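You operate a simulated robot arm through the tools that you are given. There is no shell and no other tool. Be economical: measure what you need, move in short steps, check, and stop when the job is done.

You are at the controls of a simulated two-armed robot. One attempt, no reset.

## Task
Fetch the bottle from the top of the finishing bench and stand it in the green tray. Fetch the polish bar and stand it on the back of the resin stand. Switch the tub switch on. Take the lid off the teal tin and lay it down on the top of the finishing bench. Lift the pot lid open. Any order will do. Set down upright: bottle, polish bar.
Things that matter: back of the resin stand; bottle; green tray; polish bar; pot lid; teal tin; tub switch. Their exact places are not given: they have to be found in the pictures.

It is judged by the outcome, as a careful person would: the job done as asked, and still so three seconds after it is handed in. It fails if anything else is knocked over, pushed out of place, dropped, spilled or broken. A push-on lid holds only when it is set on centred and level and pressed home; a screw cap is set on level and turned clockwise until tight.

## Robot
Two 7-joint arms with two-finger parallel grippers on one trunk, on a base that drives. Base frame: it is fixed to the floor where the robot stands at the start and does not move with it; the origin is under the middle of the robot, x ahead of it, y to its left, z up; the surface under the hand at the start is at about z = 0.884. Lengths are in m, angles in rad, forces in N, time in s.
The left shoulder is at the start at [0.07, 0.156, 1.113], the right one opposite. Places, roughly: back of the resin stand (12x20 cm) [-0.72, -1.8, 0.8]; bottle [0.75, 0, 1]; green tray (20x15 cm) [0.44, -2.58, 0.88]; polish bar [0.5, -1, 1]; pot lid [0.6, -1.5, 0.9]; teal tin [0.75, -1, 1]; tub switch [-1, -1.8, 0.8]. Payload 3.91 kg a hand.
Tool frame (each hand has its own): the origin (TCP) lies between the finger pads and is the grasp point; the fingertips stand 0.03 m ahead of it; z points along the fingers, y is the line along which they close. Largest opening 0.11 m; finger width 0.02, thickness 0.01; the body of the gripper, 0.048 by 0.112 m, starts 0.055 m behind the TCP.
Orientation is that of the tool frame in the base frame, as a unit quaternion [x, y, z, w]. With the fingers straight down and closing along the base's y, the tool's x points along the base's -x, its y along +y and its z along -z.

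## Interface
- The arms move only by the tool step_arm. It takes "left_moves", "right_moves" or both (then of equal length, played together; a hand with none holds still); each is a list of rows, each a list of 7 numbers: the shift along the base's x, y, z in m, then the turn, a rotation vector about the base's x, y, z in degrees, then the opening, from 0 (shut) to 1 (fully open). In form: [[tx, ty, tz, wx, wy, wz, hand], ...]. A call has 1 to 12 rows; each row is the pose to reach, as a shift and turn from the pose commanded when the call began. Rows are played at 5 a second. More than 0.05 m and 0.15 rad between two rows, or a gripper value outside its range, and nothing of the call is played. A pose out of reach is approached as far as the arm can. The call stops where the force on the tool passes 40 N (or 10 N more than at its start, if that is more) or the arm is blocked; 0.2 s more then pass. Each finger travels about 0.108 m/s and halts on what it meets, pressing with about 41 N; the grip force reading is that of the motor and also rises with nothing between the fingers. The clock runs only during rows and for 0.2 s after the last one: add rows that repeat a pose to give the fingers time. It gives the time, the measured TCP pose, the force on the tool (base axes), the opening and the grip force at its end, in the units of the frame above (readings bear some noise), with the torque about the TCP (base axes, N m) and any sound that the robot's microphone picked up, and new pictures: "pictures" is both (left out), scene, wrist or none (wrist: the cameras of the hands that moved).
- Cameras (640 x 400 px; columns grow to the right, rows downward): "scene" is now at [0.1298, -0.0417, 1.3536]; the picture's right is [-0.47, -0.88, 0.00], its down [-0.39, 0.21, -0.90] and it looks along [0.79, -0.43, -0.44] (base axes); focal length 296 px, centre (320, 200). "left" rides on the left gripper at [0.072, -0.017, -0.103] in its tool frame; the picture's right is [0.23, 0.97, 0.00], its down [-0.76, 0.18, -0.62] and it looks along [-0.61, 0.14, 0.78] (tool axes); focal length 222 px, centre (320, 200). "right" rides on the right gripper at [0.072, 0.017, -0.103] in its tool frame; the picture's right is [-0.23, 0.97, 0.00], its down [-0.76, -0.18, -0.62] and it looks along [-0.61, -0.14, 0.78] (tool axes); focal length 222 px, centre (320, 200).
- move_column(by): slides the trunk up (or, below 0, down) by that many m; the arms and the scene camera ride with it, the base frame stays. It gives what a move gives, with no picture.
- steer(legs): drives the robot by 1 to 6 legs, each [ahead, left, turn to the left] in m, m and rad, along the robot's own axes; the way and the turn of a leg run together, so that a leg with both is an arc; at most 1.5 m and 3.142 rad a leg. The arms and the cameras ride along, it lands a little off, and it stops where it bumps. It gives what a move gives, and a new picture of the scene camera.
- head_to(pan, tilt): turns the head with the scene camera to pan (to the left, within 1.501 rad either way) and tilt (down, from -0.506 to 1.204), counted from straight ahead of the robot. It gives what a move gives, and a new picture of the scene camera.
- point_at(camera, pixels): for up to 12 pixels [column, row] of the newest picture of that camera ("zoom" is the newest enlarged one), the place [x, y, z] in the base frame of the surface seen there, good to about 0.002 m. It takes no simulated time.
- inspect(camera, box): a new picture of the part [left, top, right, bottom] of that camera's present view, enlarged. It takes no simulated time.
- finish_job(): hands the job in; it is judged then, once.

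Go step by step. Measure first, check grasps and placings, and put right what went wrong. The budget is 110 turns and 260 pictures, counting those below and the enlarged ones. Unless the task says otherwise, let go and move clear before handing in.

The tools are called after "Request:" by a JSON object that holds its "op" and its "data". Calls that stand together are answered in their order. step_arm: Moves the arms, as the interface text tells. Its arguments: {"type":"object","properties":{"left_moves":{"type":"array","items":{"type":"array","items":{"type":"number"}}},"right_moves":{"type":"array","items":{"type":"array","items":{"type":"number"}}},"pictures":{"type":"string","enum":["both","scene","wrist","none"]}},"required":[]} The other tools are called the same way: move_column (by) slides the trunk up or down; steer (legs) drives the base; head_to (pan, tilt) turns the head that bears the scene camera; point_at (camera, pixels) gives the place of the surface under pixels of a picture; inspect (camera, box) takes an enlarged picture of a part of a camera's view; finish_job () hands the job in.

At the start:

```text
time: 0.0
left_ee_pos: [0.6348, -0.0833, 1.1807]
left_ee_rot: [0.0, 1.0, 0.0, 0.0]
left_ft_force: [-0.5, -0.4, -0.4]
left_ft_torque: [-0.04, 0.0, 0.01]
left_grip_width: 0.11
left_gripper_force: 0.2
right_ee_pos: [0.4281, -0.5983, 1.1277]
right_ee_rot: [0.0, 1.0, 0.002, 0.003]
right_ft_force: [0.1, 0.1, 0.1]
right_ft_torque: [0.0, 0.02, 0.0]
right_grip_width: 0.11
right_gripper_force: 0.1
trunk travel left (down, up): [-0.559, 0.381]
robot x, y, heading: [0.0007, -0.0005, -0.001]
head pan, tilt: [-0.494, 0.457]
```

scene: 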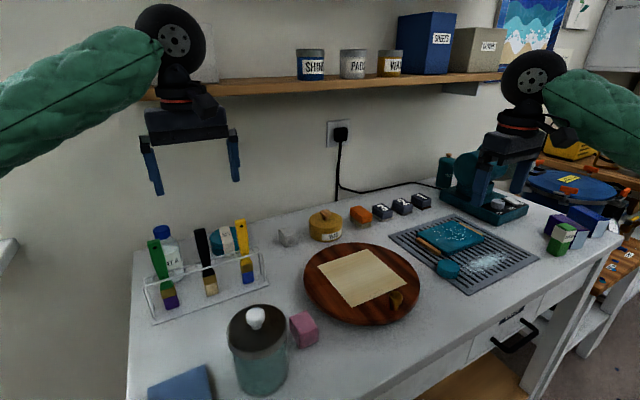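
right: 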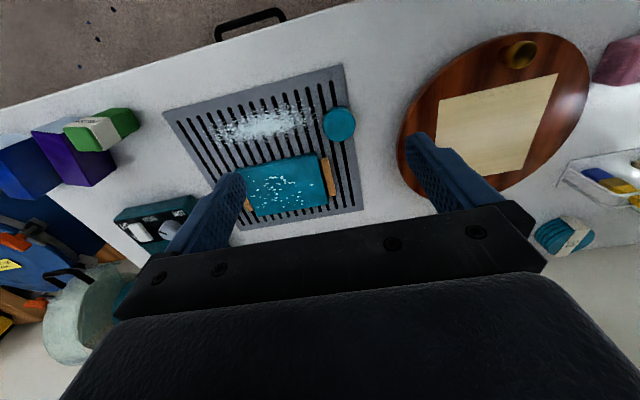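
left: 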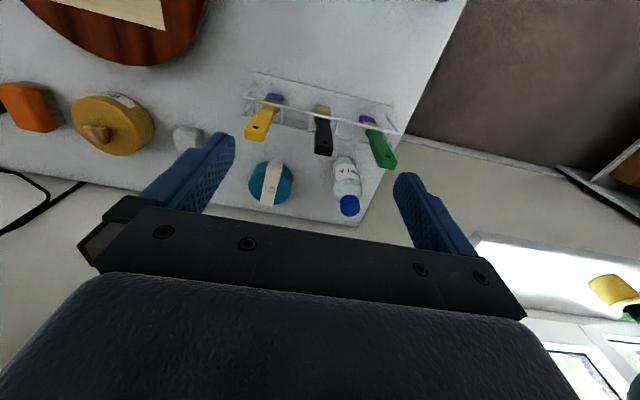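

The bench shows a blue-capped bottle behind the brush rack around (165,250), plus several candidate teal items and bars. I'll zoom in on both ends and measure.

Request:
{"op": "inspect", "data": {"camera": "scene", "box": [380, 130, 640, 300]}}

Request:
{"op": "inspect", "data": {"camera": "scene", "box": [130, 200, 340, 400]}}

Request:
{"op": "point_at", "data": {"camera": "scene", "pixels": [[163, 232], [172, 258], [152, 318], [268, 290], [258, 340], [562, 238], [447, 268], [445, 170], [490, 205], [220, 240], [325, 215], [195, 385]]}}

Request:
{"op": "head_to", "data": {"pan": -1.3, "tilt": 0.4}}

```text
2.35 times, centred on (510, 215) of scene
```

zoom: 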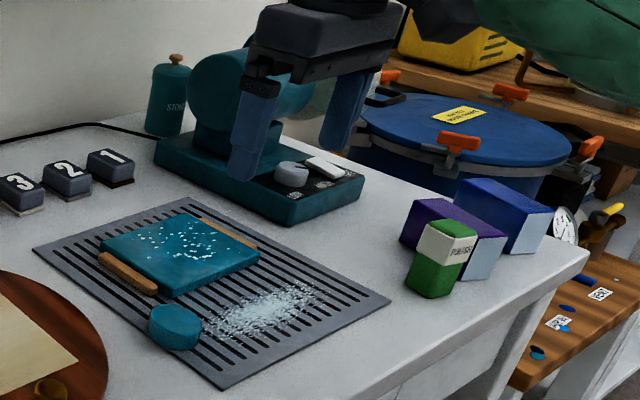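

```text
2.00 times, centred on (235, 300) of scene
```

zoom: 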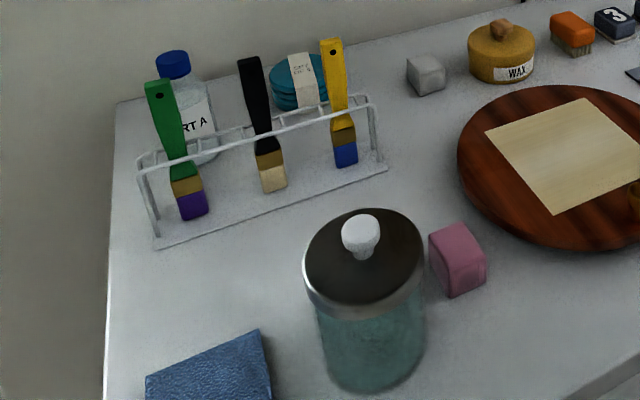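

```text
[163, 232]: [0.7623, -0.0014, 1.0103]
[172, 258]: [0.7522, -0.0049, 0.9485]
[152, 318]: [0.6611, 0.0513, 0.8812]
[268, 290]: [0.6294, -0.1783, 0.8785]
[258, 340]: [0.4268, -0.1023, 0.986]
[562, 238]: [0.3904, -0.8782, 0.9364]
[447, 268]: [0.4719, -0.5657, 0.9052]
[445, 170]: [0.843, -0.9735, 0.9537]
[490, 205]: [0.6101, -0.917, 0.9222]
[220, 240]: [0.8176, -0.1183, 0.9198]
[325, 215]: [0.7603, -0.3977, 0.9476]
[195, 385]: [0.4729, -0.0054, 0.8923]
```

```text
time: 1.1
left_ee_pos: [0.6351, -0.0816, 1.18]
left_ee_rot: [0.001, 1.0, 0.0, 0.001]
left_ft_force: [-0.6, 0.4, 0.2]
left_ft_torque: [0.01, 0.05, 0.0]
left_grip_width: 0.11
left_gripper_force: 0.0
right_ee_pos: [0.4278, -0.597, 1.1281]
right_ee_rot: [0.0, 1.0, 0.001, 0.004]
right_ft_force: [0.1, -0.6, 0.1]
right_ft_torque: [-0.01, -0.01, 0.02]
right_grip_width: 0.11
right_gripper_force: 0.1
trunk travel left (down, up): [-0.559, 0.381]
robot x, y, heading: [0.0013, 0.0052, -0.003]
head pan, tilt: [-1.3, 0.4]
```

scene: 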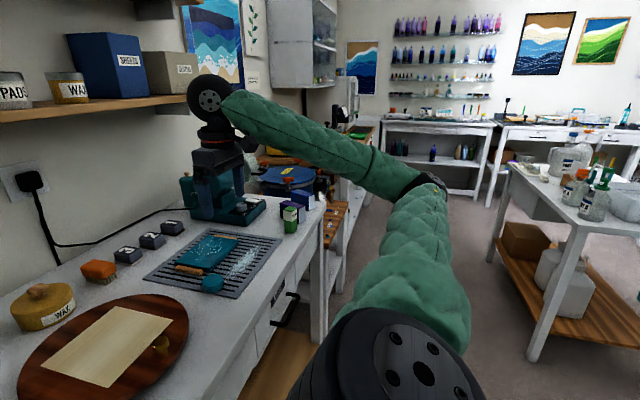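

The tall teal canister with the wooden knob near [0.84,-0.97] is the likely tin. The green/white block at [0.39,-0.88] reads POLISH. Next I'll measure the bottle more closely with the left wrist camera.

Request:
{"op": "point_at", "data": {"camera": "left", "pixels": [[349, 207], [340, 198], [358, 205], [352, 165], [347, 190], [385, 163], [368, 122], [270, 183], [250, 180], [391, 130]]}}

Request:
{"op": "inspect", "data": {"camera": "left", "box": [220, 60, 420, 230]}}

Request:
{"op": "inspect", "data": {"camera": "scene", "box": [140, 140, 340, 300]}}

Request:
{"op": "inspect", "data": {"camera": "scene", "box": [480, 80, 640, 240]}}

```text
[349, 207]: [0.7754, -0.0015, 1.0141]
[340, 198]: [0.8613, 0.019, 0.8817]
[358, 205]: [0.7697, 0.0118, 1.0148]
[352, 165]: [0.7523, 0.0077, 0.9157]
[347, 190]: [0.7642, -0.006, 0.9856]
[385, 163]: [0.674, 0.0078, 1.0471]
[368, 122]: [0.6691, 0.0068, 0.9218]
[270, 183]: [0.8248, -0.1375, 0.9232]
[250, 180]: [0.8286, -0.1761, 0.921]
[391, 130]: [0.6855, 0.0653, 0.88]
```

```text
2.35 times, centred on (320, 145) of left
```

zoom: 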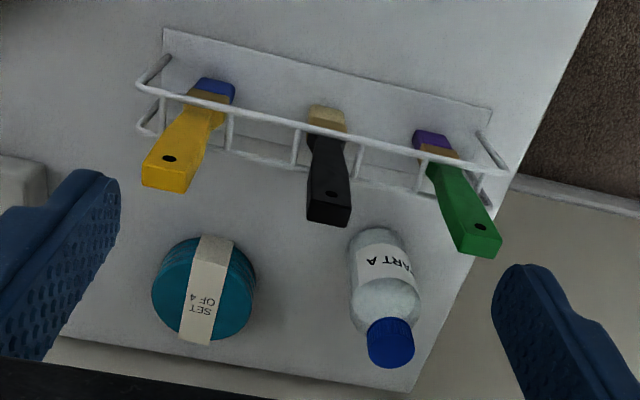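

```text
2.50 times, centred on (240, 220) of scene
```

zoom: 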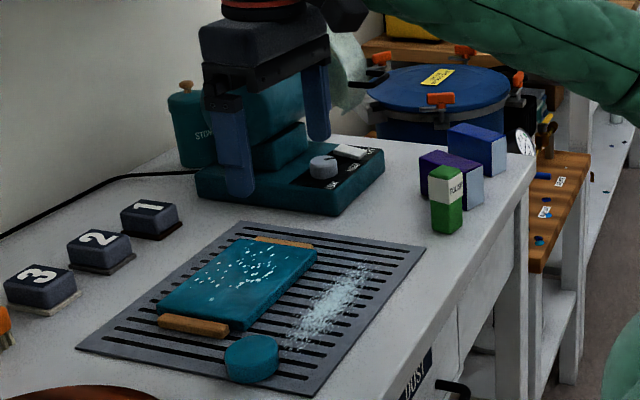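

```text
2.50 times, centred on (560, 160) of scene
```

zoom: 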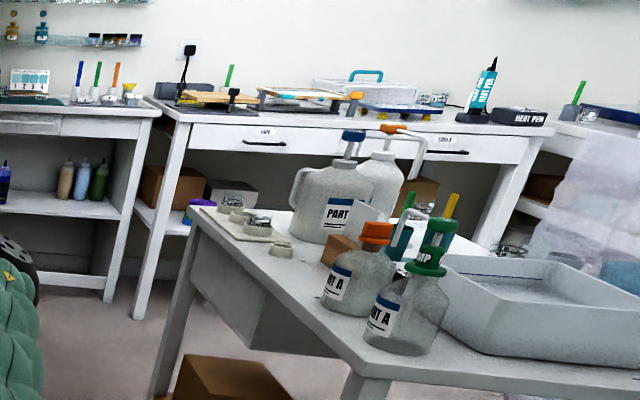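

The bottle cap centre is about [0.775,-0.001,1.014], and the green brush tip is well in front at x≈0.674. I'll move the left hand above the bottle.

Request:
{"op": "step_arm", "data": {"left_moves": [[0.04, 0.02, -0.01, 0, 0, 0, 0.9], [0.08, 0.04, -0.02, 0, 0, 0, 0.9], [0.11, 0.06, -0.04, 0, 0, 0, 0.9], [0.14, 0.081, -0.06, 0, 0, 0, 0.9], [0.14, 0.081, -0.06, 0, 0, 0, 0.9]], "pictures": "wrist"}}

```text
time: 2.5
left_ee_pos: [0.7342, -0.0393, 1.1504]
left_ee_rot: [0.034, 0.999, -0.002, 0.025]
left_ft_force: [0.0, -0.7, -0.1]
left_ft_torque: [0.01, 0.0, -0.02]
left_grip_width: 0.0992
left_gripper_force: 0.1
right_ee_pos: [0.3932, -0.6144, 1.1386]
right_ee_rot: [0.011, 1.0, 0.002, 0.014]
right_ft_force: [2.3, -1.9, 0.0]
right_ft_torque: [0.07, 0.13, 0.01]
right_grip_width: 0.1099
right_gripper_force: 0.0
trunk travel left (down, up): [-0.559, 0.381]
robot x, y, heading: [-0.0096, -0.0082, -0.024]
head pan, tilt: [-1.3, 0.4]
stopped in row 5 (left hand): the arm was blocked; the commanded pose is now the measured one
```

left: 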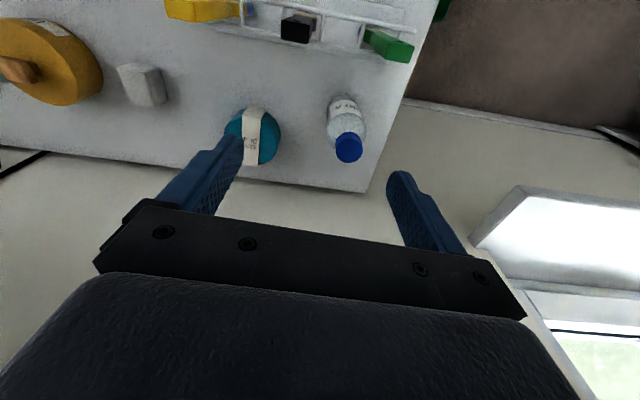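

The left arm was blocked, probably because the wrist hit the shelf edge. I'll look at the shelf and arm before going on.

Request:
{"op": "head_to", "data": {"pan": -0.2, "tilt": 0.2}}

```text
time: 3.9
left_ee_pos: [0.7348, -0.0413, 1.1328]
left_ee_rot: [0.044, 0.999, 0.004, 0.03]
left_ft_force: [0.5, -0.4, -0.4]
left_ft_torque: [0.0, 0.01, -0.02]
left_grip_width: 0.0992
left_gripper_force: 0.0
right_ee_pos: [0.4126, -0.6112, 1.1484]
right_ee_rot: [0.013, 0.999, -0.005, 0.032]
right_ft_force: [-0.4, -0.2, 0.2]
right_ft_torque: [0.01, -0.04, 0.03]
right_grip_width: 0.1097
right_gripper_force: 0.1
trunk travel left (down, up): [-0.559, 0.381]
robot x, y, heading: [-0.0033, -0.0082, -0.02]
head pan, tilt: [-0.201, 0.201]
```

scene: 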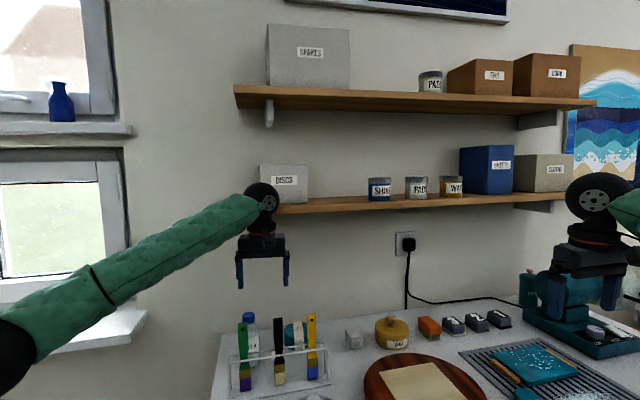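

The wrist joint is right at the shelf front edge around (270,205). I'll measure the shelf.

Request:
{"op": "point_at", "data": {"camera": "scene", "pixels": [[300, 211], [540, 197], [300, 206], [265, 195], [290, 180], [530, 280], [250, 318], [245, 93], [260, 245]]}}

Request:
{"op": "inspect", "data": {"camera": "scene", "box": [200, 140, 340, 300]}}

```text
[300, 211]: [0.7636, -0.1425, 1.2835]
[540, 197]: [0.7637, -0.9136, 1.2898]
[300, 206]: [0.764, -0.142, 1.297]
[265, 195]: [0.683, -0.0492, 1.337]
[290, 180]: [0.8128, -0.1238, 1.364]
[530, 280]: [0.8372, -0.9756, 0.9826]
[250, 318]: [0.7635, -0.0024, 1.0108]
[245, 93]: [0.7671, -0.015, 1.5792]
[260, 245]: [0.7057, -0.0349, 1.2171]
```

```text
2.50 times, centred on (270, 220) of scene
```

zoom: 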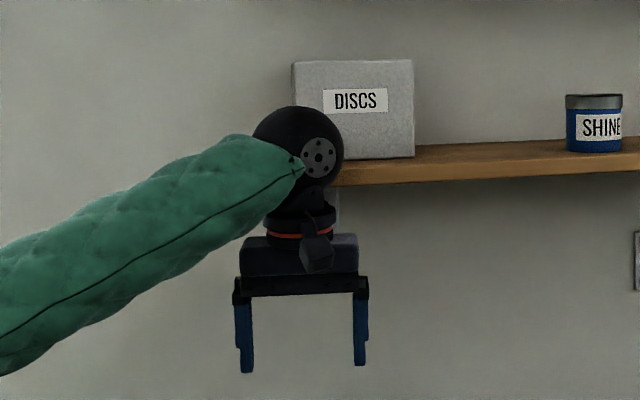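

The shelf front is at x≈0.764, with its underside at z≈1.28 and its left end at y≈-0.02. A vertical descent over the bottle would hit it. Instead I'll back off, yaw the hand 90°, lower it beyond the shelf's left end, and slide in sideways along -y.

Request:
{"op": "step_arm", "data": {"left_moves": [[-0.03, 0, 0, 0, 0.5, -8, 0.9], [-0.06, 0, 0, 0, 1, -16, 0.9], [-0.06, 0.04, 0, 0, 1.5, -24, 0.9], [-0.06, 0.08, 0, 0, 2, -32, 0.9], [-0.05, 0.12, 0, 0, 2, -40, 0.9], [-0.03, 0.16, 0, 0, 2, -48, 0.9], [0, 0.17, 0, 0, 2, -56, 0.9], [0.02, 0.17, 0, 0, 2, -64, 0.9], [0.04, 0.17, 0, 0, 2, -72, 0.9], [0.04, 0.17, 0, 0, 2, -80, 0.9], [0.04, 0.17, 0, 0, 2, -86, 0.9], [0.04, 0.17, 0, 0, 2, -86, 0.9]], "pictures": "both"}}

```text
time: 4.2
left_ee_pos: [0.7314, -0.0066, 1.0794]
left_ee_rot: [0.07, 0.997, 0.02, 0.021]
left_ft_force: [1.2, 4.9, -0.3]
left_ft_torque: [-0.4, 0.05, -0.02]
left_grip_width: 0.0989
left_gripper_force: 0.0
right_ee_pos: [0.4859, -0.5693, 1.1575]
right_ee_rot: [-0.013, 0.998, -0.011, 0.056]
right_ft_force: [-1.6, -2.3, -0.5]
right_ft_torque: [0.19, -0.14, 0.03]
right_grip_width: 0.1098
right_gripper_force: 0.1
trunk travel left (down, up): [-0.559, 0.381]
robot x, y, heading: [-0.0083, 0.0127, 0.031]
head pan, tilt: [-0.201, 0.201]
stopped in row 1 (left hand): the arm was blocked; the commanded pose is now the measured one
```

scene: 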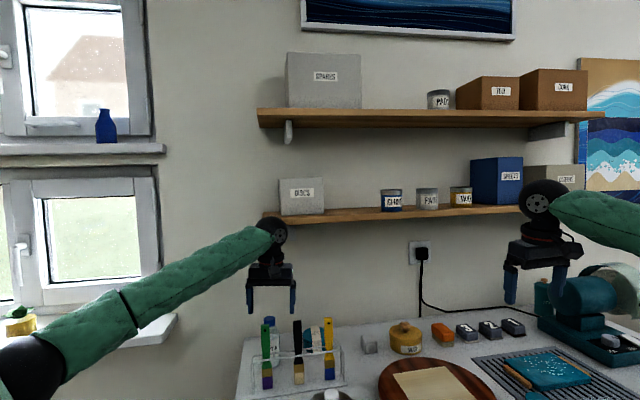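
left: 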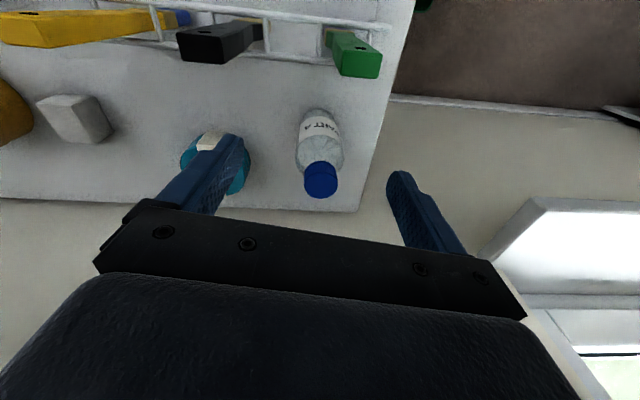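

The hand slipped down along the shelf edge and the base yawed a little. I'll pull straight back in small rows.

Request:
{"op": "step_arm", "data": {"left_moves": [[-0.02, 0, 0, 0, 0, 0, 0.9], [-0.04, 0, 0, 0, 0, 0, 0.9], [-0.06, 0, 0, 0, 0, 0, 0.9], [-0.07, 0, 0, 0, 0, 0, 0.9]], "pictures": "both"}}

```text
time: 4.5
left_ee_pos: [0.8589, 0.0156, 0.9542]
left_ee_rot: [0.097, 0.995, 0.003, -0.02]
left_ft_force: [71.8, 24.8, 253.9]
left_ft_torque: [1.52, 8.45, -1.81]
left_grip_width: 0.0991
left_gripper_force: 0.0
right_ee_pos: [0.711, -0.4878, 1.076]
right_ee_rot: [-0.055, 0.998, -0.024, 0.014]
right_ft_force: [-2.0, 0.5, 2.3]
right_ft_torque: [-0.01, -0.14, -0.02]
right_grip_width: 0.11
right_gripper_force: 0.1
trunk travel left (down, up): [-0.559, 0.381]
robot x, y, heading: [-0.0111, 0.0313, 0.081]
head pan, tilt: [-0.201, 0.201]
stopped in row 1 (left hand): the arm was blocked; the commanded pose is now the measured one
```

scene: 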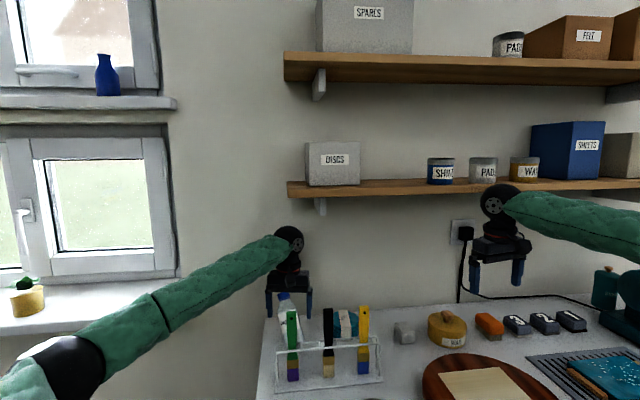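
left: 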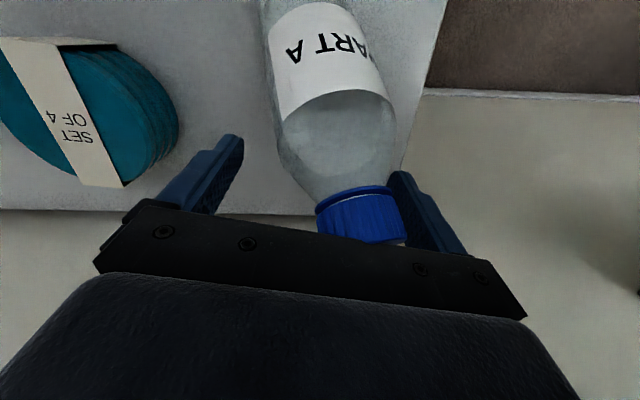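

Both hands shot forward and down without being commanded, and the left hand is now pressing on the bottle with about 250 N. I'll check whether the robot itself is displaced or tilted before doing anything that runs the clock.

Request:
{"op": "point_at", "data": {"camera": "scene", "pixels": [[320, 186], [560, 180], [410, 325], [284, 297], [290, 240], [500, 205], [470, 315], [400, 365]]}}

Request:
{"op": "inspect", "data": {"camera": "scene", "box": [200, 200, 400, 400]}}

Request:
{"op": "inspect", "data": {"camera": "right", "box": [0, 0, 640, 400]}}

```text
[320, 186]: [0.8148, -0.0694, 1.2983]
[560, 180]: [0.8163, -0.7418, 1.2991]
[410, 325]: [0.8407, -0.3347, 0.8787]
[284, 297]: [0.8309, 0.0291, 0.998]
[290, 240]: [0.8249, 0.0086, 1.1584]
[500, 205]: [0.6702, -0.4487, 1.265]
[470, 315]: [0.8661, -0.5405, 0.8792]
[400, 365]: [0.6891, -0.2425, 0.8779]
```

```text
2.00 times, centred on (300, 300) of scene
```

zoom: 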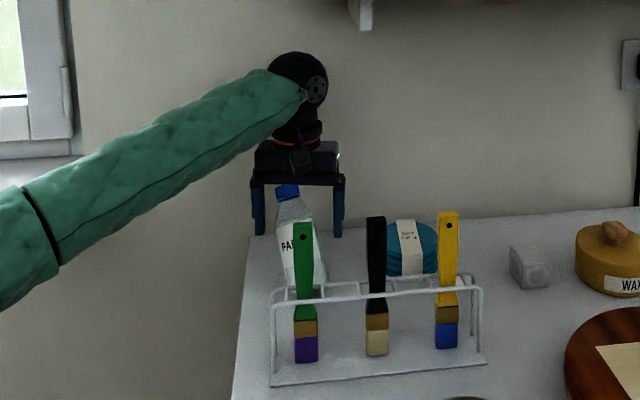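

```text
1.00 times, centred on (320, 200) of right (not enlarged: the box is as wide or as high as the picture)
```

zoom: 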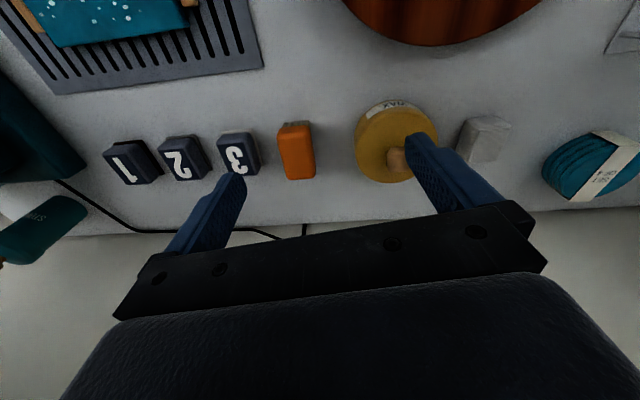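

The camera pose still fits a level robot, so it was the arms that lurched, and the bottle is now leaning between the left fingers. I'll measure the bottle before deciding whether to grip it or release it.

Request:
{"op": "point_at", "data": {"camera": "left", "pixels": [[360, 215], [335, 150], [290, 130], [385, 110], [320, 60], [270, 20], [300, 5], [230, 150], [405, 190], [350, 240]]}}

Request:
{"op": "point_at", "data": {"camera": "scene", "pixels": [[284, 297], [278, 318], [296, 318], [300, 335], [272, 310], [308, 308]]}}

```text
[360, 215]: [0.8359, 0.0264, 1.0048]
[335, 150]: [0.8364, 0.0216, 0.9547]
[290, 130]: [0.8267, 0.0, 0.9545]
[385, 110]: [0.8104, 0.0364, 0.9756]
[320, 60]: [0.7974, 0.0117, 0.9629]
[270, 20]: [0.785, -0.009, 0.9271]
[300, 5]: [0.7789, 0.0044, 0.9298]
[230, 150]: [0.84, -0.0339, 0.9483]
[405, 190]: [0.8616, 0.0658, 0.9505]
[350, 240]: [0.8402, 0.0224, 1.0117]
```

```text
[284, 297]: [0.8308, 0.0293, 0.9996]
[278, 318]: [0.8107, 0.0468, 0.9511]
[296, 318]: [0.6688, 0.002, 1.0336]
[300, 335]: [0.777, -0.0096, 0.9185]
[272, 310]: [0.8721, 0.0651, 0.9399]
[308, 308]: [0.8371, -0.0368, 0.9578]
```

The bottle leans about 20° toward +x with its cap under the palm, and lifting now might let it fall backward. I'll partly close the fingers around it first and see how the system settles.

Request:
{"op": "step_arm", "data": {"left_moves": [[0, 0, 0, 0, 0, 0, 0.6], [0, 0, 0, 0, 0, 0, 0.5]], "right_moves": [[0, 0, 0, 0, 0, 0, 1], [0, 0, 0, 0, 0, 0, 1]], "pictures": "both"}}

```text
time: 5.1
left_ee_pos: [0.8479, 0.0141, 0.9456]
left_ee_rot: [0.068, 0.997, 0.01, -0.04]
left_ft_force: [-0.2, 0.9, -0.1]
left_ft_torque: [-0.06, -0.03, -0.03]
left_grip_width: 0.0549
left_gripper_force: 0.1
right_ee_pos: [0.6367, -0.5348, 1.0633]
right_ee_rot: [-0.028, 0.999, -0.019, -0.009]
right_ft_force: [0.1, 1.2, 0.4]
right_ft_torque: [-0.09, -0.02, 0.01]
right_grip_width: 0.1099
right_gripper_force: 0.0
trunk travel left (down, up): [-0.559, 0.381]
robot x, y, heading: [-0.0178, 0.0189, 0.045]
head pan, tilt: [-0.201, 0.201]
```

scene: 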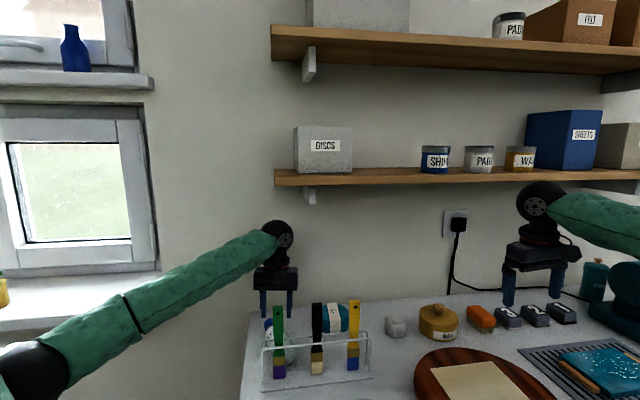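
right: 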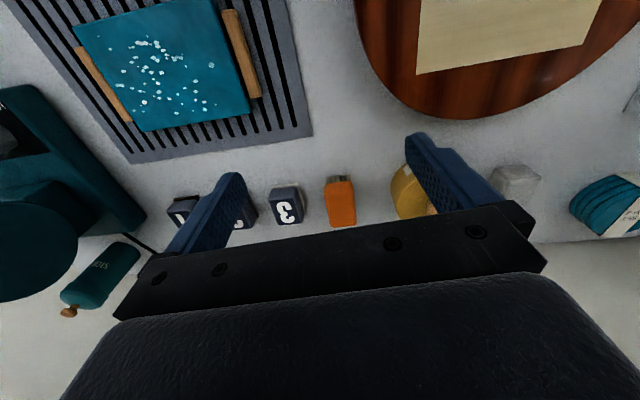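
left: 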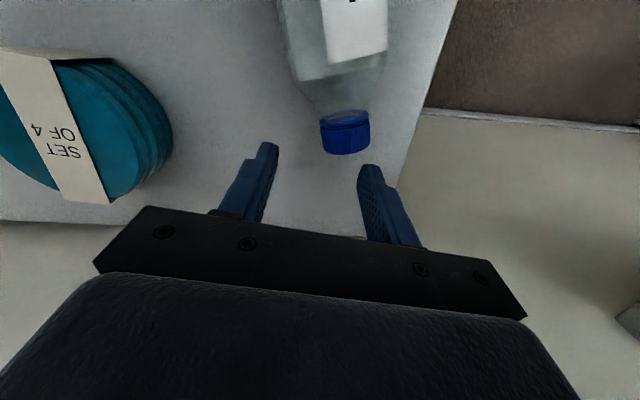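

The forces are now near zero and the robot is settling. The bottle has slipped out toward -x, and I need to see whether it is standing.

Request:
{"op": "point_at", "data": {"camera": "left", "pixels": [[344, 116], [345, 140], [344, 152], [325, 80], [360, 80], [300, 30], [355, 30], [385, 30], [330, 10]]}}

Request:
{"op": "inspect", "data": {"camera": "scene", "box": [230, 240, 390, 400]}}

Request:
{"op": "inspect", "data": {"camera": "left", "box": [220, 0, 460, 200]}}

```text
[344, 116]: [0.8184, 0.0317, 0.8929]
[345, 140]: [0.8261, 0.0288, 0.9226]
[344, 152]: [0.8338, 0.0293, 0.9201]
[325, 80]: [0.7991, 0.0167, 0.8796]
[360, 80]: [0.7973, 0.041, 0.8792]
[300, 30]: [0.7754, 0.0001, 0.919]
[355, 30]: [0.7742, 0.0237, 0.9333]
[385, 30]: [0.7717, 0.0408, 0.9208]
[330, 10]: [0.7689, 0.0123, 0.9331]
```

```text
2.50 times, centred on (310, 320) of scene
```

zoom: 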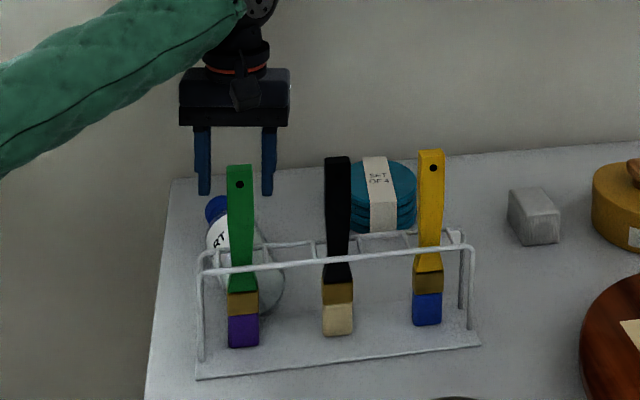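

```text
2.00 times, centred on (340, 100) of left
```

zoom: 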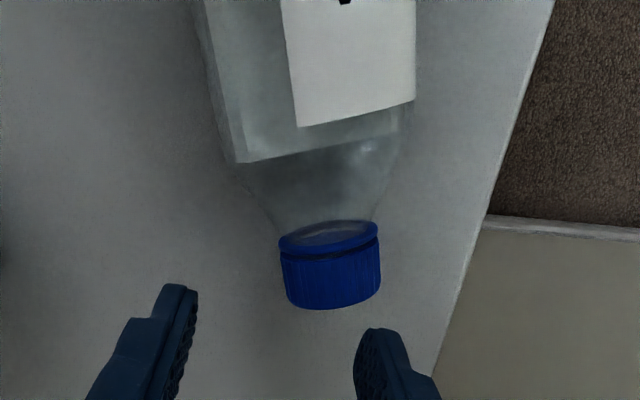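

The bottle is now lying on its side behind the rack, cap toward +x at [0.83,0.03], body about 0.054 m across, and stationary. I'll open, rise a little (staying under the shelf), align with its axis and hover over the body, tilting the hand so its camera clears the brush.

Request:
{"op": "step_arm", "data": {"left_moves": [[0, 0, 0.02, 0, 0, 0, 0.9], [0, 0, 0.04, 0, 4, 5, 0.9], [-0.03, 0.003, 0.04, 0, 8, 10, 0.9], [-0.06, 0.006, 0.04, 0, 10, 16, 0.9], [-0.076, 0.0065, 0.04, 0, 10, 16, 0.9], [-0.076, 0.0065, 0.04, 0, 10, 16, 0.9]], "pictures": "both"}}

```text
time: 6.5
left_ee_pos: [0.7764, 0.0222, 0.9865]
left_ee_rot: [-0.072, 0.989, -0.001, -0.129]
left_ft_force: [0.2, -0.5, -0.5]
left_ft_torque: [-0.01, 0.0, 0.02]
left_grip_width: 0.0989
left_gripper_force: 0.0
right_ee_pos: [0.6469, -0.5362, 1.0606]
right_ee_rot: [-0.03, 0.999, -0.017, -0.01]
right_ft_force: [0.1, 0.8, 1.0]
right_ft_torque: [0.03, 0.0, -0.01]
right_grip_width: 0.1103
right_gripper_force: 0.1
trunk travel left (down, up): [-0.559, 0.381]
robot x, y, heading: [-0.0076, 0.0225, 0.049]
head pan, tilt: [-0.201, 0.201]
```

scene: 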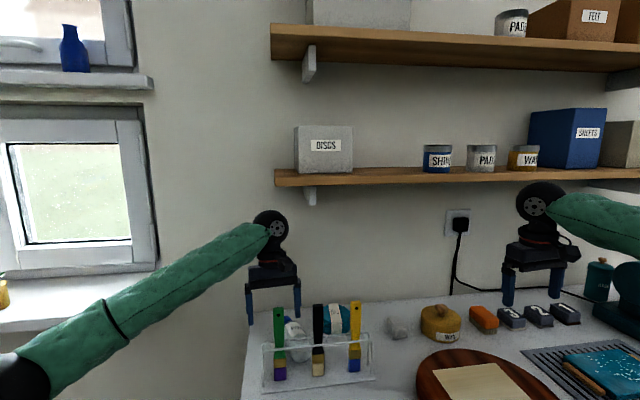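
left: 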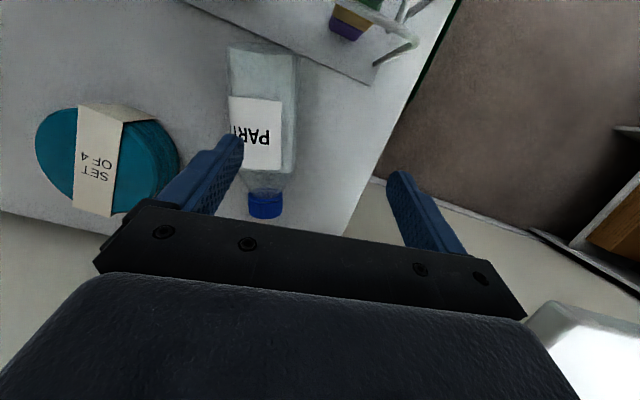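

The hand now moves as commanded, but the bottle has rolled toward -y. I'll measure it again.

Request:
{"op": "point_at", "data": {"camera": "left", "pixels": [[264, 205], [265, 165], [264, 130], [262, 75], [240, 80], [292, 80], [292, 150], [230, 45], [300, 50], [280, 195]]}}

Request:
{"op": "inspect", "data": {"camera": "left", "box": [180, 20, 340, 230]}}

Request:
{"op": "inspect", "data": {"camera": "scene", "box": [230, 240, 390, 400]}}

```text
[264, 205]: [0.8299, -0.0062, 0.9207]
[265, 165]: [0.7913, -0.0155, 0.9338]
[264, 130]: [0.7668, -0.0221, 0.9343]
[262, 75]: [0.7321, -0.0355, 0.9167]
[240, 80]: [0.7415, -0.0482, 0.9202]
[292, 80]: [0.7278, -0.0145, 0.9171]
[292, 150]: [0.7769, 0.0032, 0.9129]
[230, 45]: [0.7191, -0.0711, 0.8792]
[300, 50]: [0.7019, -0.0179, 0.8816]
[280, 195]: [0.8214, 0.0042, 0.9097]
```

```text
1.90 times, centred on (260, 125) of left
```

zoom: 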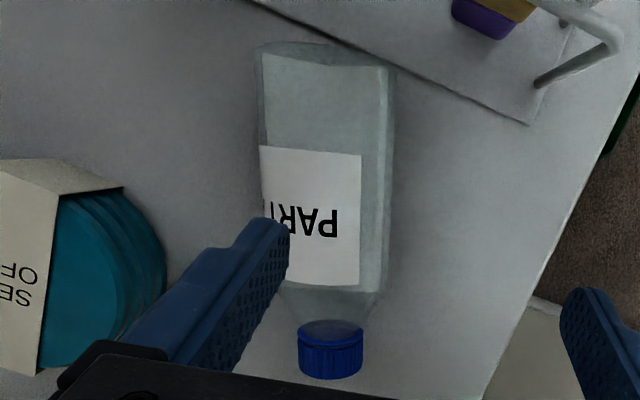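

```text
2.50 times, centred on (310, 320) of scene
```

zoom: 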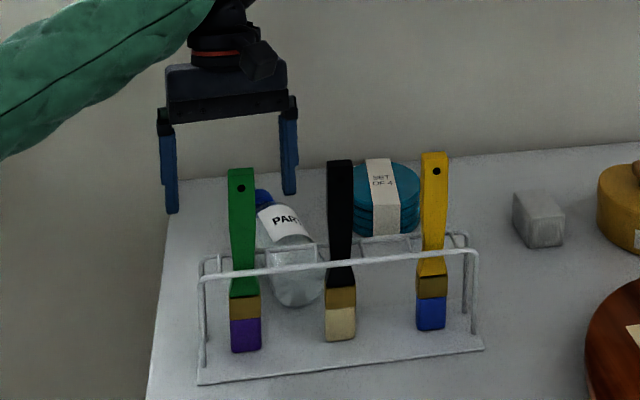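

The bottle rests with its axis from about (0.705,-0.04) to (0.835,-0.004). I'll shift over it, align the yaw and check whether it is still moving.

Request:
{"op": "step_arm", "data": {"left_moves": [[-0.003, -0.02, 0, 0, 0, 4, 0.95], [-0.006, -0.043, -0.002, 0, 0, 8, 0.95], [-0.006, -0.043, -0.002, 0, 0, 8, 0.95]], "pictures": "wrist"}}

```text
time: 7.3
left_ee_pos: [0.7704, -0.0208, 0.9832]
left_ee_rot: [-0.141, 0.982, -0.01, -0.129]
left_ft_force: [0.3, 0.0, 0.6]
left_ft_torque: [-0.01, 0.01, -0.01]
left_grip_width: 0.1042
left_gripper_force: 0.1
right_ee_pos: [0.6466, -0.5334, 1.0613]
right_ee_rot: [-0.03, 0.999, -0.017, -0.01]
right_ft_force: [-0.2, 1.3, 0.3]
right_ft_torque: [0.01, 0.0, -0.01]
right_grip_width: 0.1101
right_gripper_force: 0.0
trunk travel left (down, up): [-0.559, 0.381]
robot x, y, heading: [-0.0115, 0.0234, 0.049]
head pan, tilt: [-0.201, 0.201]
```

left: 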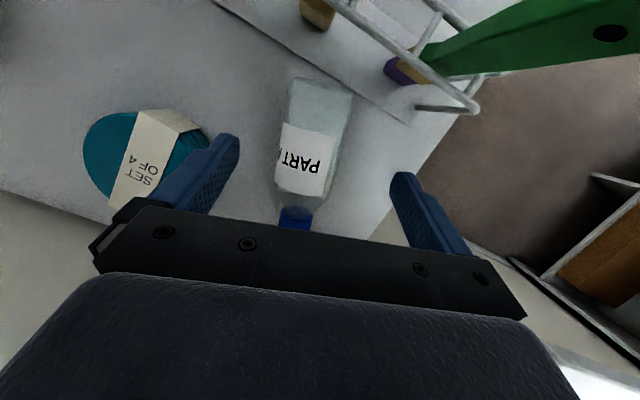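

Request:
{"op": "point_at", "data": {"camera": "left", "pixels": [[295, 217], [303, 180], [310, 150], [318, 110], [296, 90], [345, 100], [335, 150], [278, 170], [600, 30], [640, 60]]}}

```text
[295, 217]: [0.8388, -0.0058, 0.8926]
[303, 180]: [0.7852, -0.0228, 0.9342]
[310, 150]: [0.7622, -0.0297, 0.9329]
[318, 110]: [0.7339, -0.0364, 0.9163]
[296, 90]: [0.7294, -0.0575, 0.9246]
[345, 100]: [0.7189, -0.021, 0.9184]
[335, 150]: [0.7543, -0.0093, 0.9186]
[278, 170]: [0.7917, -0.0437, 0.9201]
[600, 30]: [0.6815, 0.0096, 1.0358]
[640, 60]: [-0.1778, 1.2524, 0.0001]
```

The bottle is nearly still with its centre at about (0.77,-0.028), and the hand yaw matches its axis. I'll narrow the opening to clear the pads, go down and close.

Request:
{"op": "step_arm", "data": {"left_moves": [[0, -0.007, 0, 0, 0, 0, 0.74], [0, -0.007, -0.025, 0, 0, 0, 0.74], [0, -0.007, -0.05, 0, 0, 0, 0.74], [0, -0.007, -0.069, 0, 0, 0, 0.74], [0, -0.007, -0.069, 0, 0, 0, 0.6], [0, -0.007, -0.069, 0, 0, 0, 0.5], [0, -0.007, -0.069, 0, 0, 0, 0.4], [0, -0.007, -0.069, 0, 0, 0, 0.35]], "pictures": "both"}}

```text
time: 9.1
left_ee_pos: [0.7702, -0.0295, 0.9116]
left_ee_rot: [-0.14, 0.982, -0.009, -0.129]
left_ft_force: [-0.8, -1.2, 0.6]
left_ft_torque: [0.01, -0.04, -0.03]
left_grip_width: 0.0527
left_gripper_force: 41.3
right_ee_pos: [0.6472, -0.5343, 1.0604]
right_ee_rot: [-0.03, 0.999, -0.018, -0.01]
right_ft_force: [-0.1, -0.1, 0.0]
right_ft_torque: [-0.01, -0.02, -0.02]
right_grip_width: 0.1098
right_gripper_force: 0.0
trunk travel left (down, up): [-0.559, 0.381]
robot x, y, heading: [-0.0099, 0.0205, 0.052]
head pan, tilt: [-0.201, 0.201]
```

scene: 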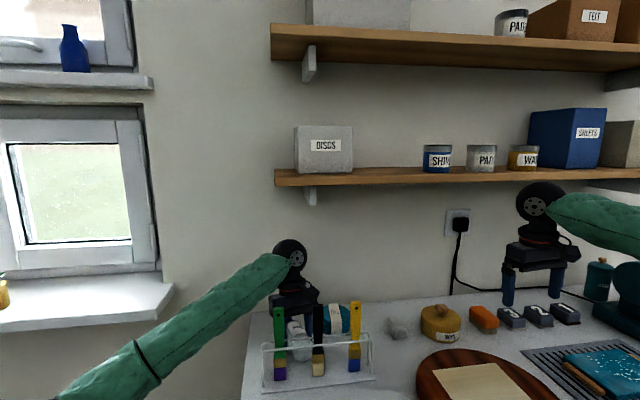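
left: 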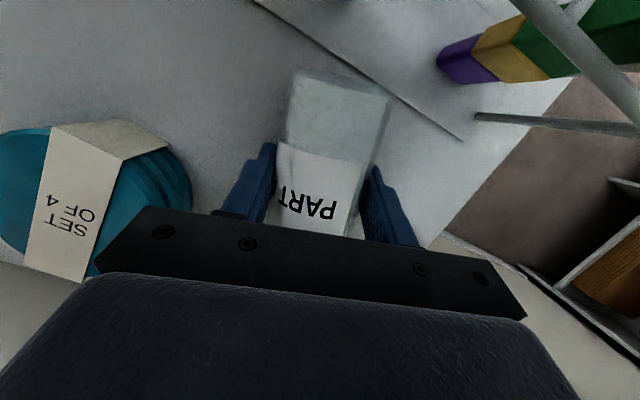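

Gripped: width 0.0527 at 41 N. I'll check the rack rail height before carrying the bottle out toward +y.

Request:
{"op": "point_at", "data": {"camera": "scene", "pixels": [[290, 347], [340, 345], [367, 334], [336, 335], [370, 375], [275, 315], [250, 330]]}}

Request:
{"op": "point_at", "data": {"camera": "left", "pixels": [[560, 30], [520, 115], [480, 115], [460, 135], [380, 85], [340, 75]]}}

```text
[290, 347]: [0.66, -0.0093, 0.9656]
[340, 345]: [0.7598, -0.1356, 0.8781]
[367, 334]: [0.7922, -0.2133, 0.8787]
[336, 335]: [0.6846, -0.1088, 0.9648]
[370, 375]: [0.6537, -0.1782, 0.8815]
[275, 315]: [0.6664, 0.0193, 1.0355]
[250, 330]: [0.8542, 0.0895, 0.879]
```

```text
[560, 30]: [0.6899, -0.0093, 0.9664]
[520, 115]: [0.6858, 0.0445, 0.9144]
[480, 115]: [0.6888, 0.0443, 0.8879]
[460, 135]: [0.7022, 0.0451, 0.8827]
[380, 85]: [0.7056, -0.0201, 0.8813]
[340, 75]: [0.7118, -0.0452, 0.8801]
```

The rear rail is at x≈0.69, z≈0.966. I'll lift slightly, shift +x, go out to +y past the shelf end, then up and back.

Request:
{"op": "step_arm", "data": {"left_moves": [[0.01, 0, 0.015, 0, 0, 0, 0.35], [0.02, 0.02, 0.02, 0, 0, 0, 0.35], [0.02, 0.06, 0.02, 0, 0, 0, 0.35], [0.02, 0.1, 0.02, 0, 0, 0, 0.35], [0.02, 0.14, 0.03, 0, 0, 0, 0.35], [0.02, 0.17, 0.06, 0, 0, 0, 0.35], [0.02, 0.17, 0.1, 0, 0, 0, 0.35], [0.0, 0.17, 0.14, 0, 0, 0, 0.35], [-0.03, 0.17, 0.17, 0, 0, 0, 0.35], [-0.07, 0.17, 0.19, 0, 0, 0, 0.35], [-0.11, 0.17, 0.2, 0, 0, 0, 0.35], [-0.11, 0.17, 0.2, 0, 0, 0, 0.35]], "pictures": "both"}}

```text
time: 11.7
left_ee_pos: [0.6605, 0.1432, 1.1142]
left_ee_rot: [-0.14, 0.982, -0.01, -0.129]
left_ft_force: [0.0, -0.1, -1.3]
left_ft_torque: [-0.02, 0.02, 0.0]
left_grip_width: 0.0527
left_gripper_force: 41.5
right_ee_pos: [0.646, -0.535, 1.0606]
right_ee_rot: [-0.03, 0.999, -0.016, -0.01]
right_ft_force: [0.1, -1.1, 0.0]
right_ft_torque: [0.01, 0.04, 0.0]
right_grip_width: 0.1102
right_gripper_force: 0.0
trunk travel left (down, up): [-0.559, 0.381]
robot x, y, heading: [-0.0107, 0.0202, 0.057]
head pan, tilt: [-0.201, 0.201]
```

scene: 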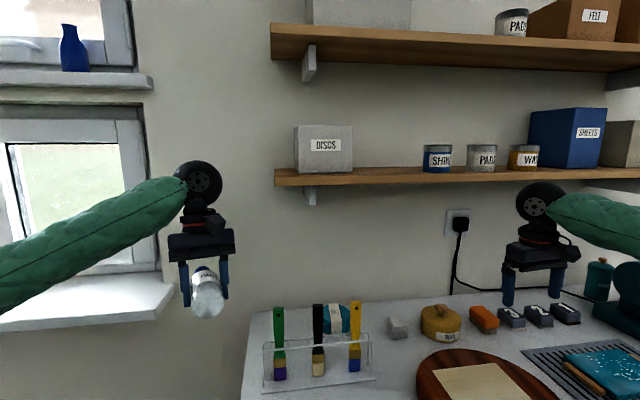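
left: 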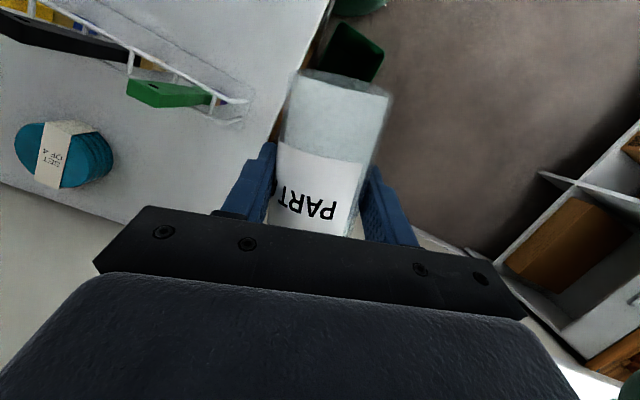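

The bottle is secure and clear of the shelf. I'll rotate it upright, cap up, by pitching the fingers forward.

Request:
{"op": "step_arm", "data": {"left_moves": [[0, 0, 0.0, 2.1, -7.2, 0, 0.35], [0, 0, 0.01, 4.1, -14.4, 0, 0.35], [0, 0, 0.01, 6.2, -21.6, 0, 0.35], [0, 0, 0.01, 8.3, -28.8, 0, 0.35], [0, 0, 0.02, 10.3, -36, 0, 0.35], [0, 0, 0.02, 12.4, -43.3, 0, 0.35], [0, 0, 0.02, 14.5, -50.5, 0, 0.35], [0, 0, 0.03, 16.5, -57.7, 0, 0.35], [0, 0, 0.03, 18.6, -64.9, 0, 0.35], [0, 0, 0.03, 20.7, -72.1, 0, 0.35], [0, 0, 0.03, 22.7, -79.3, 0, 0.35], [0, 0, 0.03, 24.8, -86.5, 0, 0.35]], "pictures": "scene"}}

```text
time: 14.3
left_ee_pos: [0.6618, 0.1422, 1.145]
left_ee_rot: [-0.118, 0.783, 0.089, 0.604]
left_ft_force: [-0.1, -0.7, -0.9]
left_ft_torque: [-0.01, 0.07, 0.02]
left_grip_width: 0.0528
left_gripper_force: 41.1
right_ee_pos: [0.6463, -0.5345, 1.0601]
right_ee_rot: [-0.03, 0.999, -0.017, -0.011]
right_ft_force: [-0.1, 0.6, -0.3]
right_ft_torque: [0.01, -0.02, -0.02]
right_grip_width: 0.1098
right_gripper_force: 0.2
trunk travel left (down, up): [-0.559, 0.381]
robot x, y, heading: [-0.0119, 0.0202, 0.05]
head pan, tilt: [-0.201, 0.201]
```

scene: 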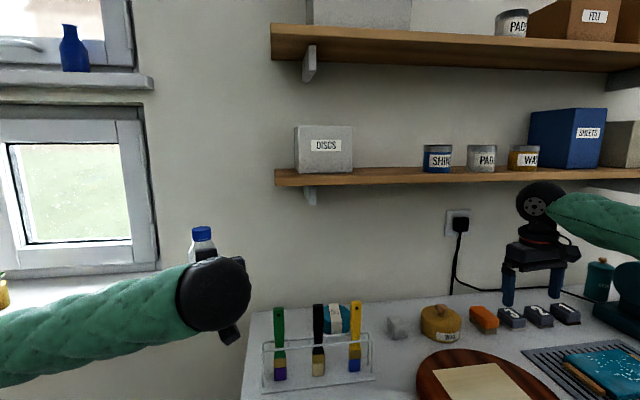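

The bottle is upright in the left hand. I'll retract both hands toward the body before driving right to the tin and polish bar.

Request:
{"op": "step_arm", "data": {"left_moves": [[-0.03, 0, 0.02, 0, 0, 0, 0.35], [-0.06, 0, 0.04, 0, 0, 0, 0.35], [-0.09, 0, 0.06, 0, 0, 0, 0.35], [-0.12, 0, 0.08, 0, 0, 0, 0.35], [-0.15, 0, 0.08, 0, 0, 0, 0.35], [-0.17, 0, 0.08, 0, 0, 0, 0.35]], "right_moves": [[-0.035, 0, 0.015, 0, 0, 0, 1], [-0.07, 0, 0.03, 0, 0, 0, 1], [-0.11, 0, 0.05, 0, 0, 0, 1], [-0.15, 0, 0.07, 0, 0, 0, 1], [-0.19, 0, 0.09, 0, 0, 0, 1], [-0.21, 0, 0.1, 0, 0, 0, 1]], "pictures": "none"}}

Request:
{"op": "steer", "data": {"legs": [[0, -0.52, -0.05]]}}

Request:
{"op": "head_to", "data": {"pan": -0.5, "tilt": 0.4}}

```text
time: 15.7
left_ee_pos: [0.5192, 0.1229, 1.2398]
left_ee_rot: [-0.118, 0.784, 0.089, 0.602]
left_ft_force: [0.3, -0.1, -2.2]
left_ft_torque: [-0.01, 0.01, 0.02]
left_grip_width: 0.0527
left_gripper_force: 40.9
left hand out of reach, approached as far as the arm can: row 5, 6
right_ee_pos: [0.4569, -0.5209, 1.1289]
right_ee_rot: [-0.031, 0.999, -0.012, -0.003]
right_ft_force: [1.0, -0.5, -2.3]
right_ft_torque: [0.0, 0.08, 0.01]
right_grip_width: 0.11
right_gripper_force: 0.1
right hand out of reach, approached as far as the arm can: row 5, 6
trunk travel left (down, up): [-0.559, 0.381]
robot x, y, heading: [-0.0109, 0.0229, 0.046]
head pan, tilt: [-0.201, 0.201]
```

```text
time: 18.8
left_ee_pos: [0.5366, -0.4335, 1.2388]
left_ee_rot: [-0.097, 0.786, 0.073, 0.606]
left_ft_force: [-0.5, 0.1, -1.8]
left_ft_torque: [-0.03, -0.03, -0.01]
left_grip_width: 0.0528
left_gripper_force: 41.1
right_ee_pos: [0.4377, -1.0732, 1.1272]
right_ee_rot: [-0.002, 1.0, -0.012, -0.006]
right_ft_force: [0.5, -0.2, 0.0]
right_ft_torque: [-0.02, 0.0, 0.03]
right_grip_width: 0.1101
right_gripper_force: 0.2
trunk travel left (down, up): [-0.559, 0.381]
robot x, y, heading: [0.0028, -0.5059, -0.004]
head pan, tilt: [-0.201, 0.201]
```

scene: 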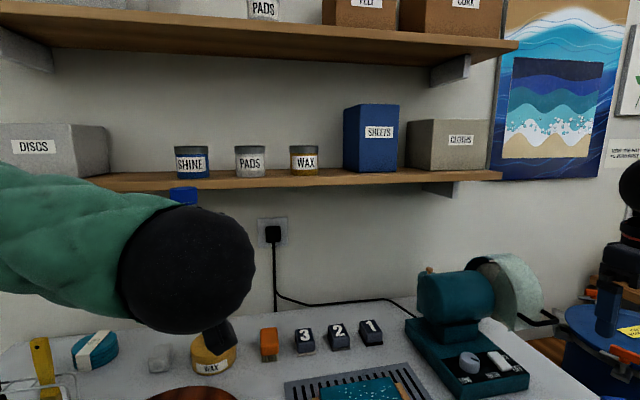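

```text
time: 19.6
left_ee_pos: [0.5362, -0.4322, 1.2397]
left_ee_rot: [-0.096, 0.787, 0.072, 0.605]
left_ft_force: [0.4, 0.3, -1.8]
left_ft_torque: [0.02, -0.02, -0.01]
left_grip_width: 0.0526
left_gripper_force: 41.0
right_ee_pos: [0.4383, -1.0711, 1.1274]
right_ee_rot: [-0.002, 1.0, -0.013, -0.004]
right_ft_force: [-0.4, 1.0, -0.5]
right_ft_torque: [-0.01, -0.04, -0.01]
right_grip_width: 0.1099
right_gripper_force: 0.0
trunk travel left (down, up): [-0.559, 0.381]
robot x, y, heading: [0.0019, -0.5053, -0.007]
head pan, tilt: [-0.499, 0.4]
```

scene: 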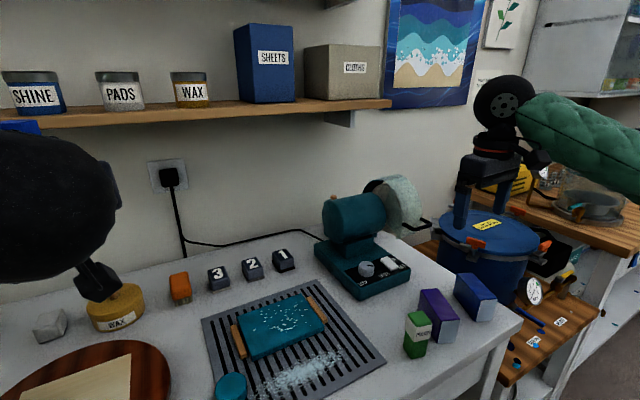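

The teal canister is now behind the grinder, with its knob at (335,197). I'll measure it along with the shelf end, the polish bar and the nearby boxes.

Request:
{"op": "point_at", "data": {"camera": "scene", "pixels": [[335, 198], [388, 104], [345, 215], [400, 200], [416, 315], [408, 325], [425, 322], [415, 350], [438, 300], [470, 285], [425, 225]]}}

Request:
{"op": "inspect", "data": {"camera": "scene", "box": [300, 160, 540, 370]}}

Request:
{"op": "inspect", "data": {"camera": "right", "box": [0, 0, 640, 400]}}

```text
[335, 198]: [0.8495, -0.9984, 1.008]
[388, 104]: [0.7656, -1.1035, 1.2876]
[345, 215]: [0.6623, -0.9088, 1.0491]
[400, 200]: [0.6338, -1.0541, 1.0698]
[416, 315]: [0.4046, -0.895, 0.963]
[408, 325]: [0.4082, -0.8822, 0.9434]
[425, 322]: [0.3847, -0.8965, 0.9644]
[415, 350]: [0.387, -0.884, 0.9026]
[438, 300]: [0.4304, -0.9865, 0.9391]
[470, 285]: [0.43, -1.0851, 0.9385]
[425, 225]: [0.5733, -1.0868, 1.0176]
```

```text
1.90 times, centred on (420, 265) of scene
```

zoom: 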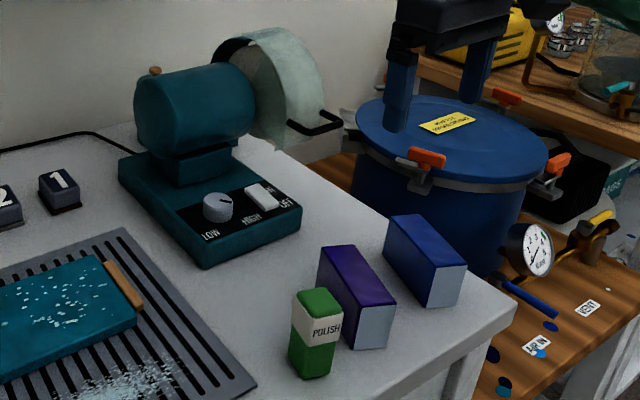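

```text
1.00 times, centred on (320, 200) of right (not enlarged: the box is as wide or as high as the picture)
```

zoom: 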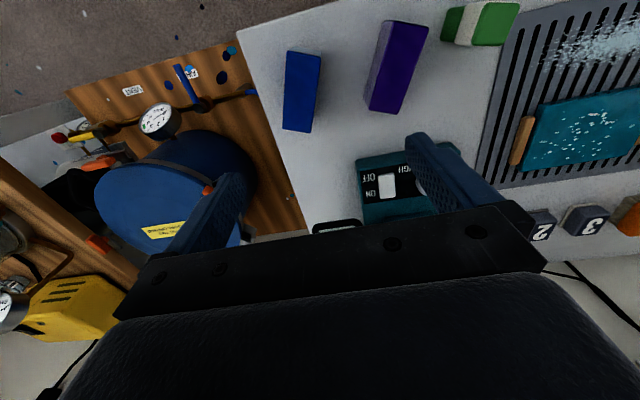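

The tin knob is near [0.86,-0.99,1.0], behind the grinder and under the shelf (underside z≈1.28). I'll move the right hand to the left of the grinder to view it with the wrist camera.

Request:
{"op": "step_arm", "data": {"right_moves": [[0.0, 0.05, 0.03, 0, 0, 0, 1], [0.0, 0.1, 0.06, 0, 0, 0, 1], [0.02, 0.15, 0.06, 0, 0, 0, 1], [0.04, 0.2, 0.06, 0, 0, 0, 1], [0.07, 0.24, 0.06, 0, 0, 0, 1], [0.11, 0.27, 0.05, 0, 0, 0, 1], [0.15, 0.29, 0.04, 0, 0, 0, 1], [0.18, 0.29, 0.02, 0, 0, 0, 1], [0.18, 0.29, 0.0, 0, 0, 0, 1], [0.18, 0.29, 0.0, 0, 0, 0, 1]], "pictures": "both"}}

```text
refused: row 1 steps farther than a row can; nothing moved
```

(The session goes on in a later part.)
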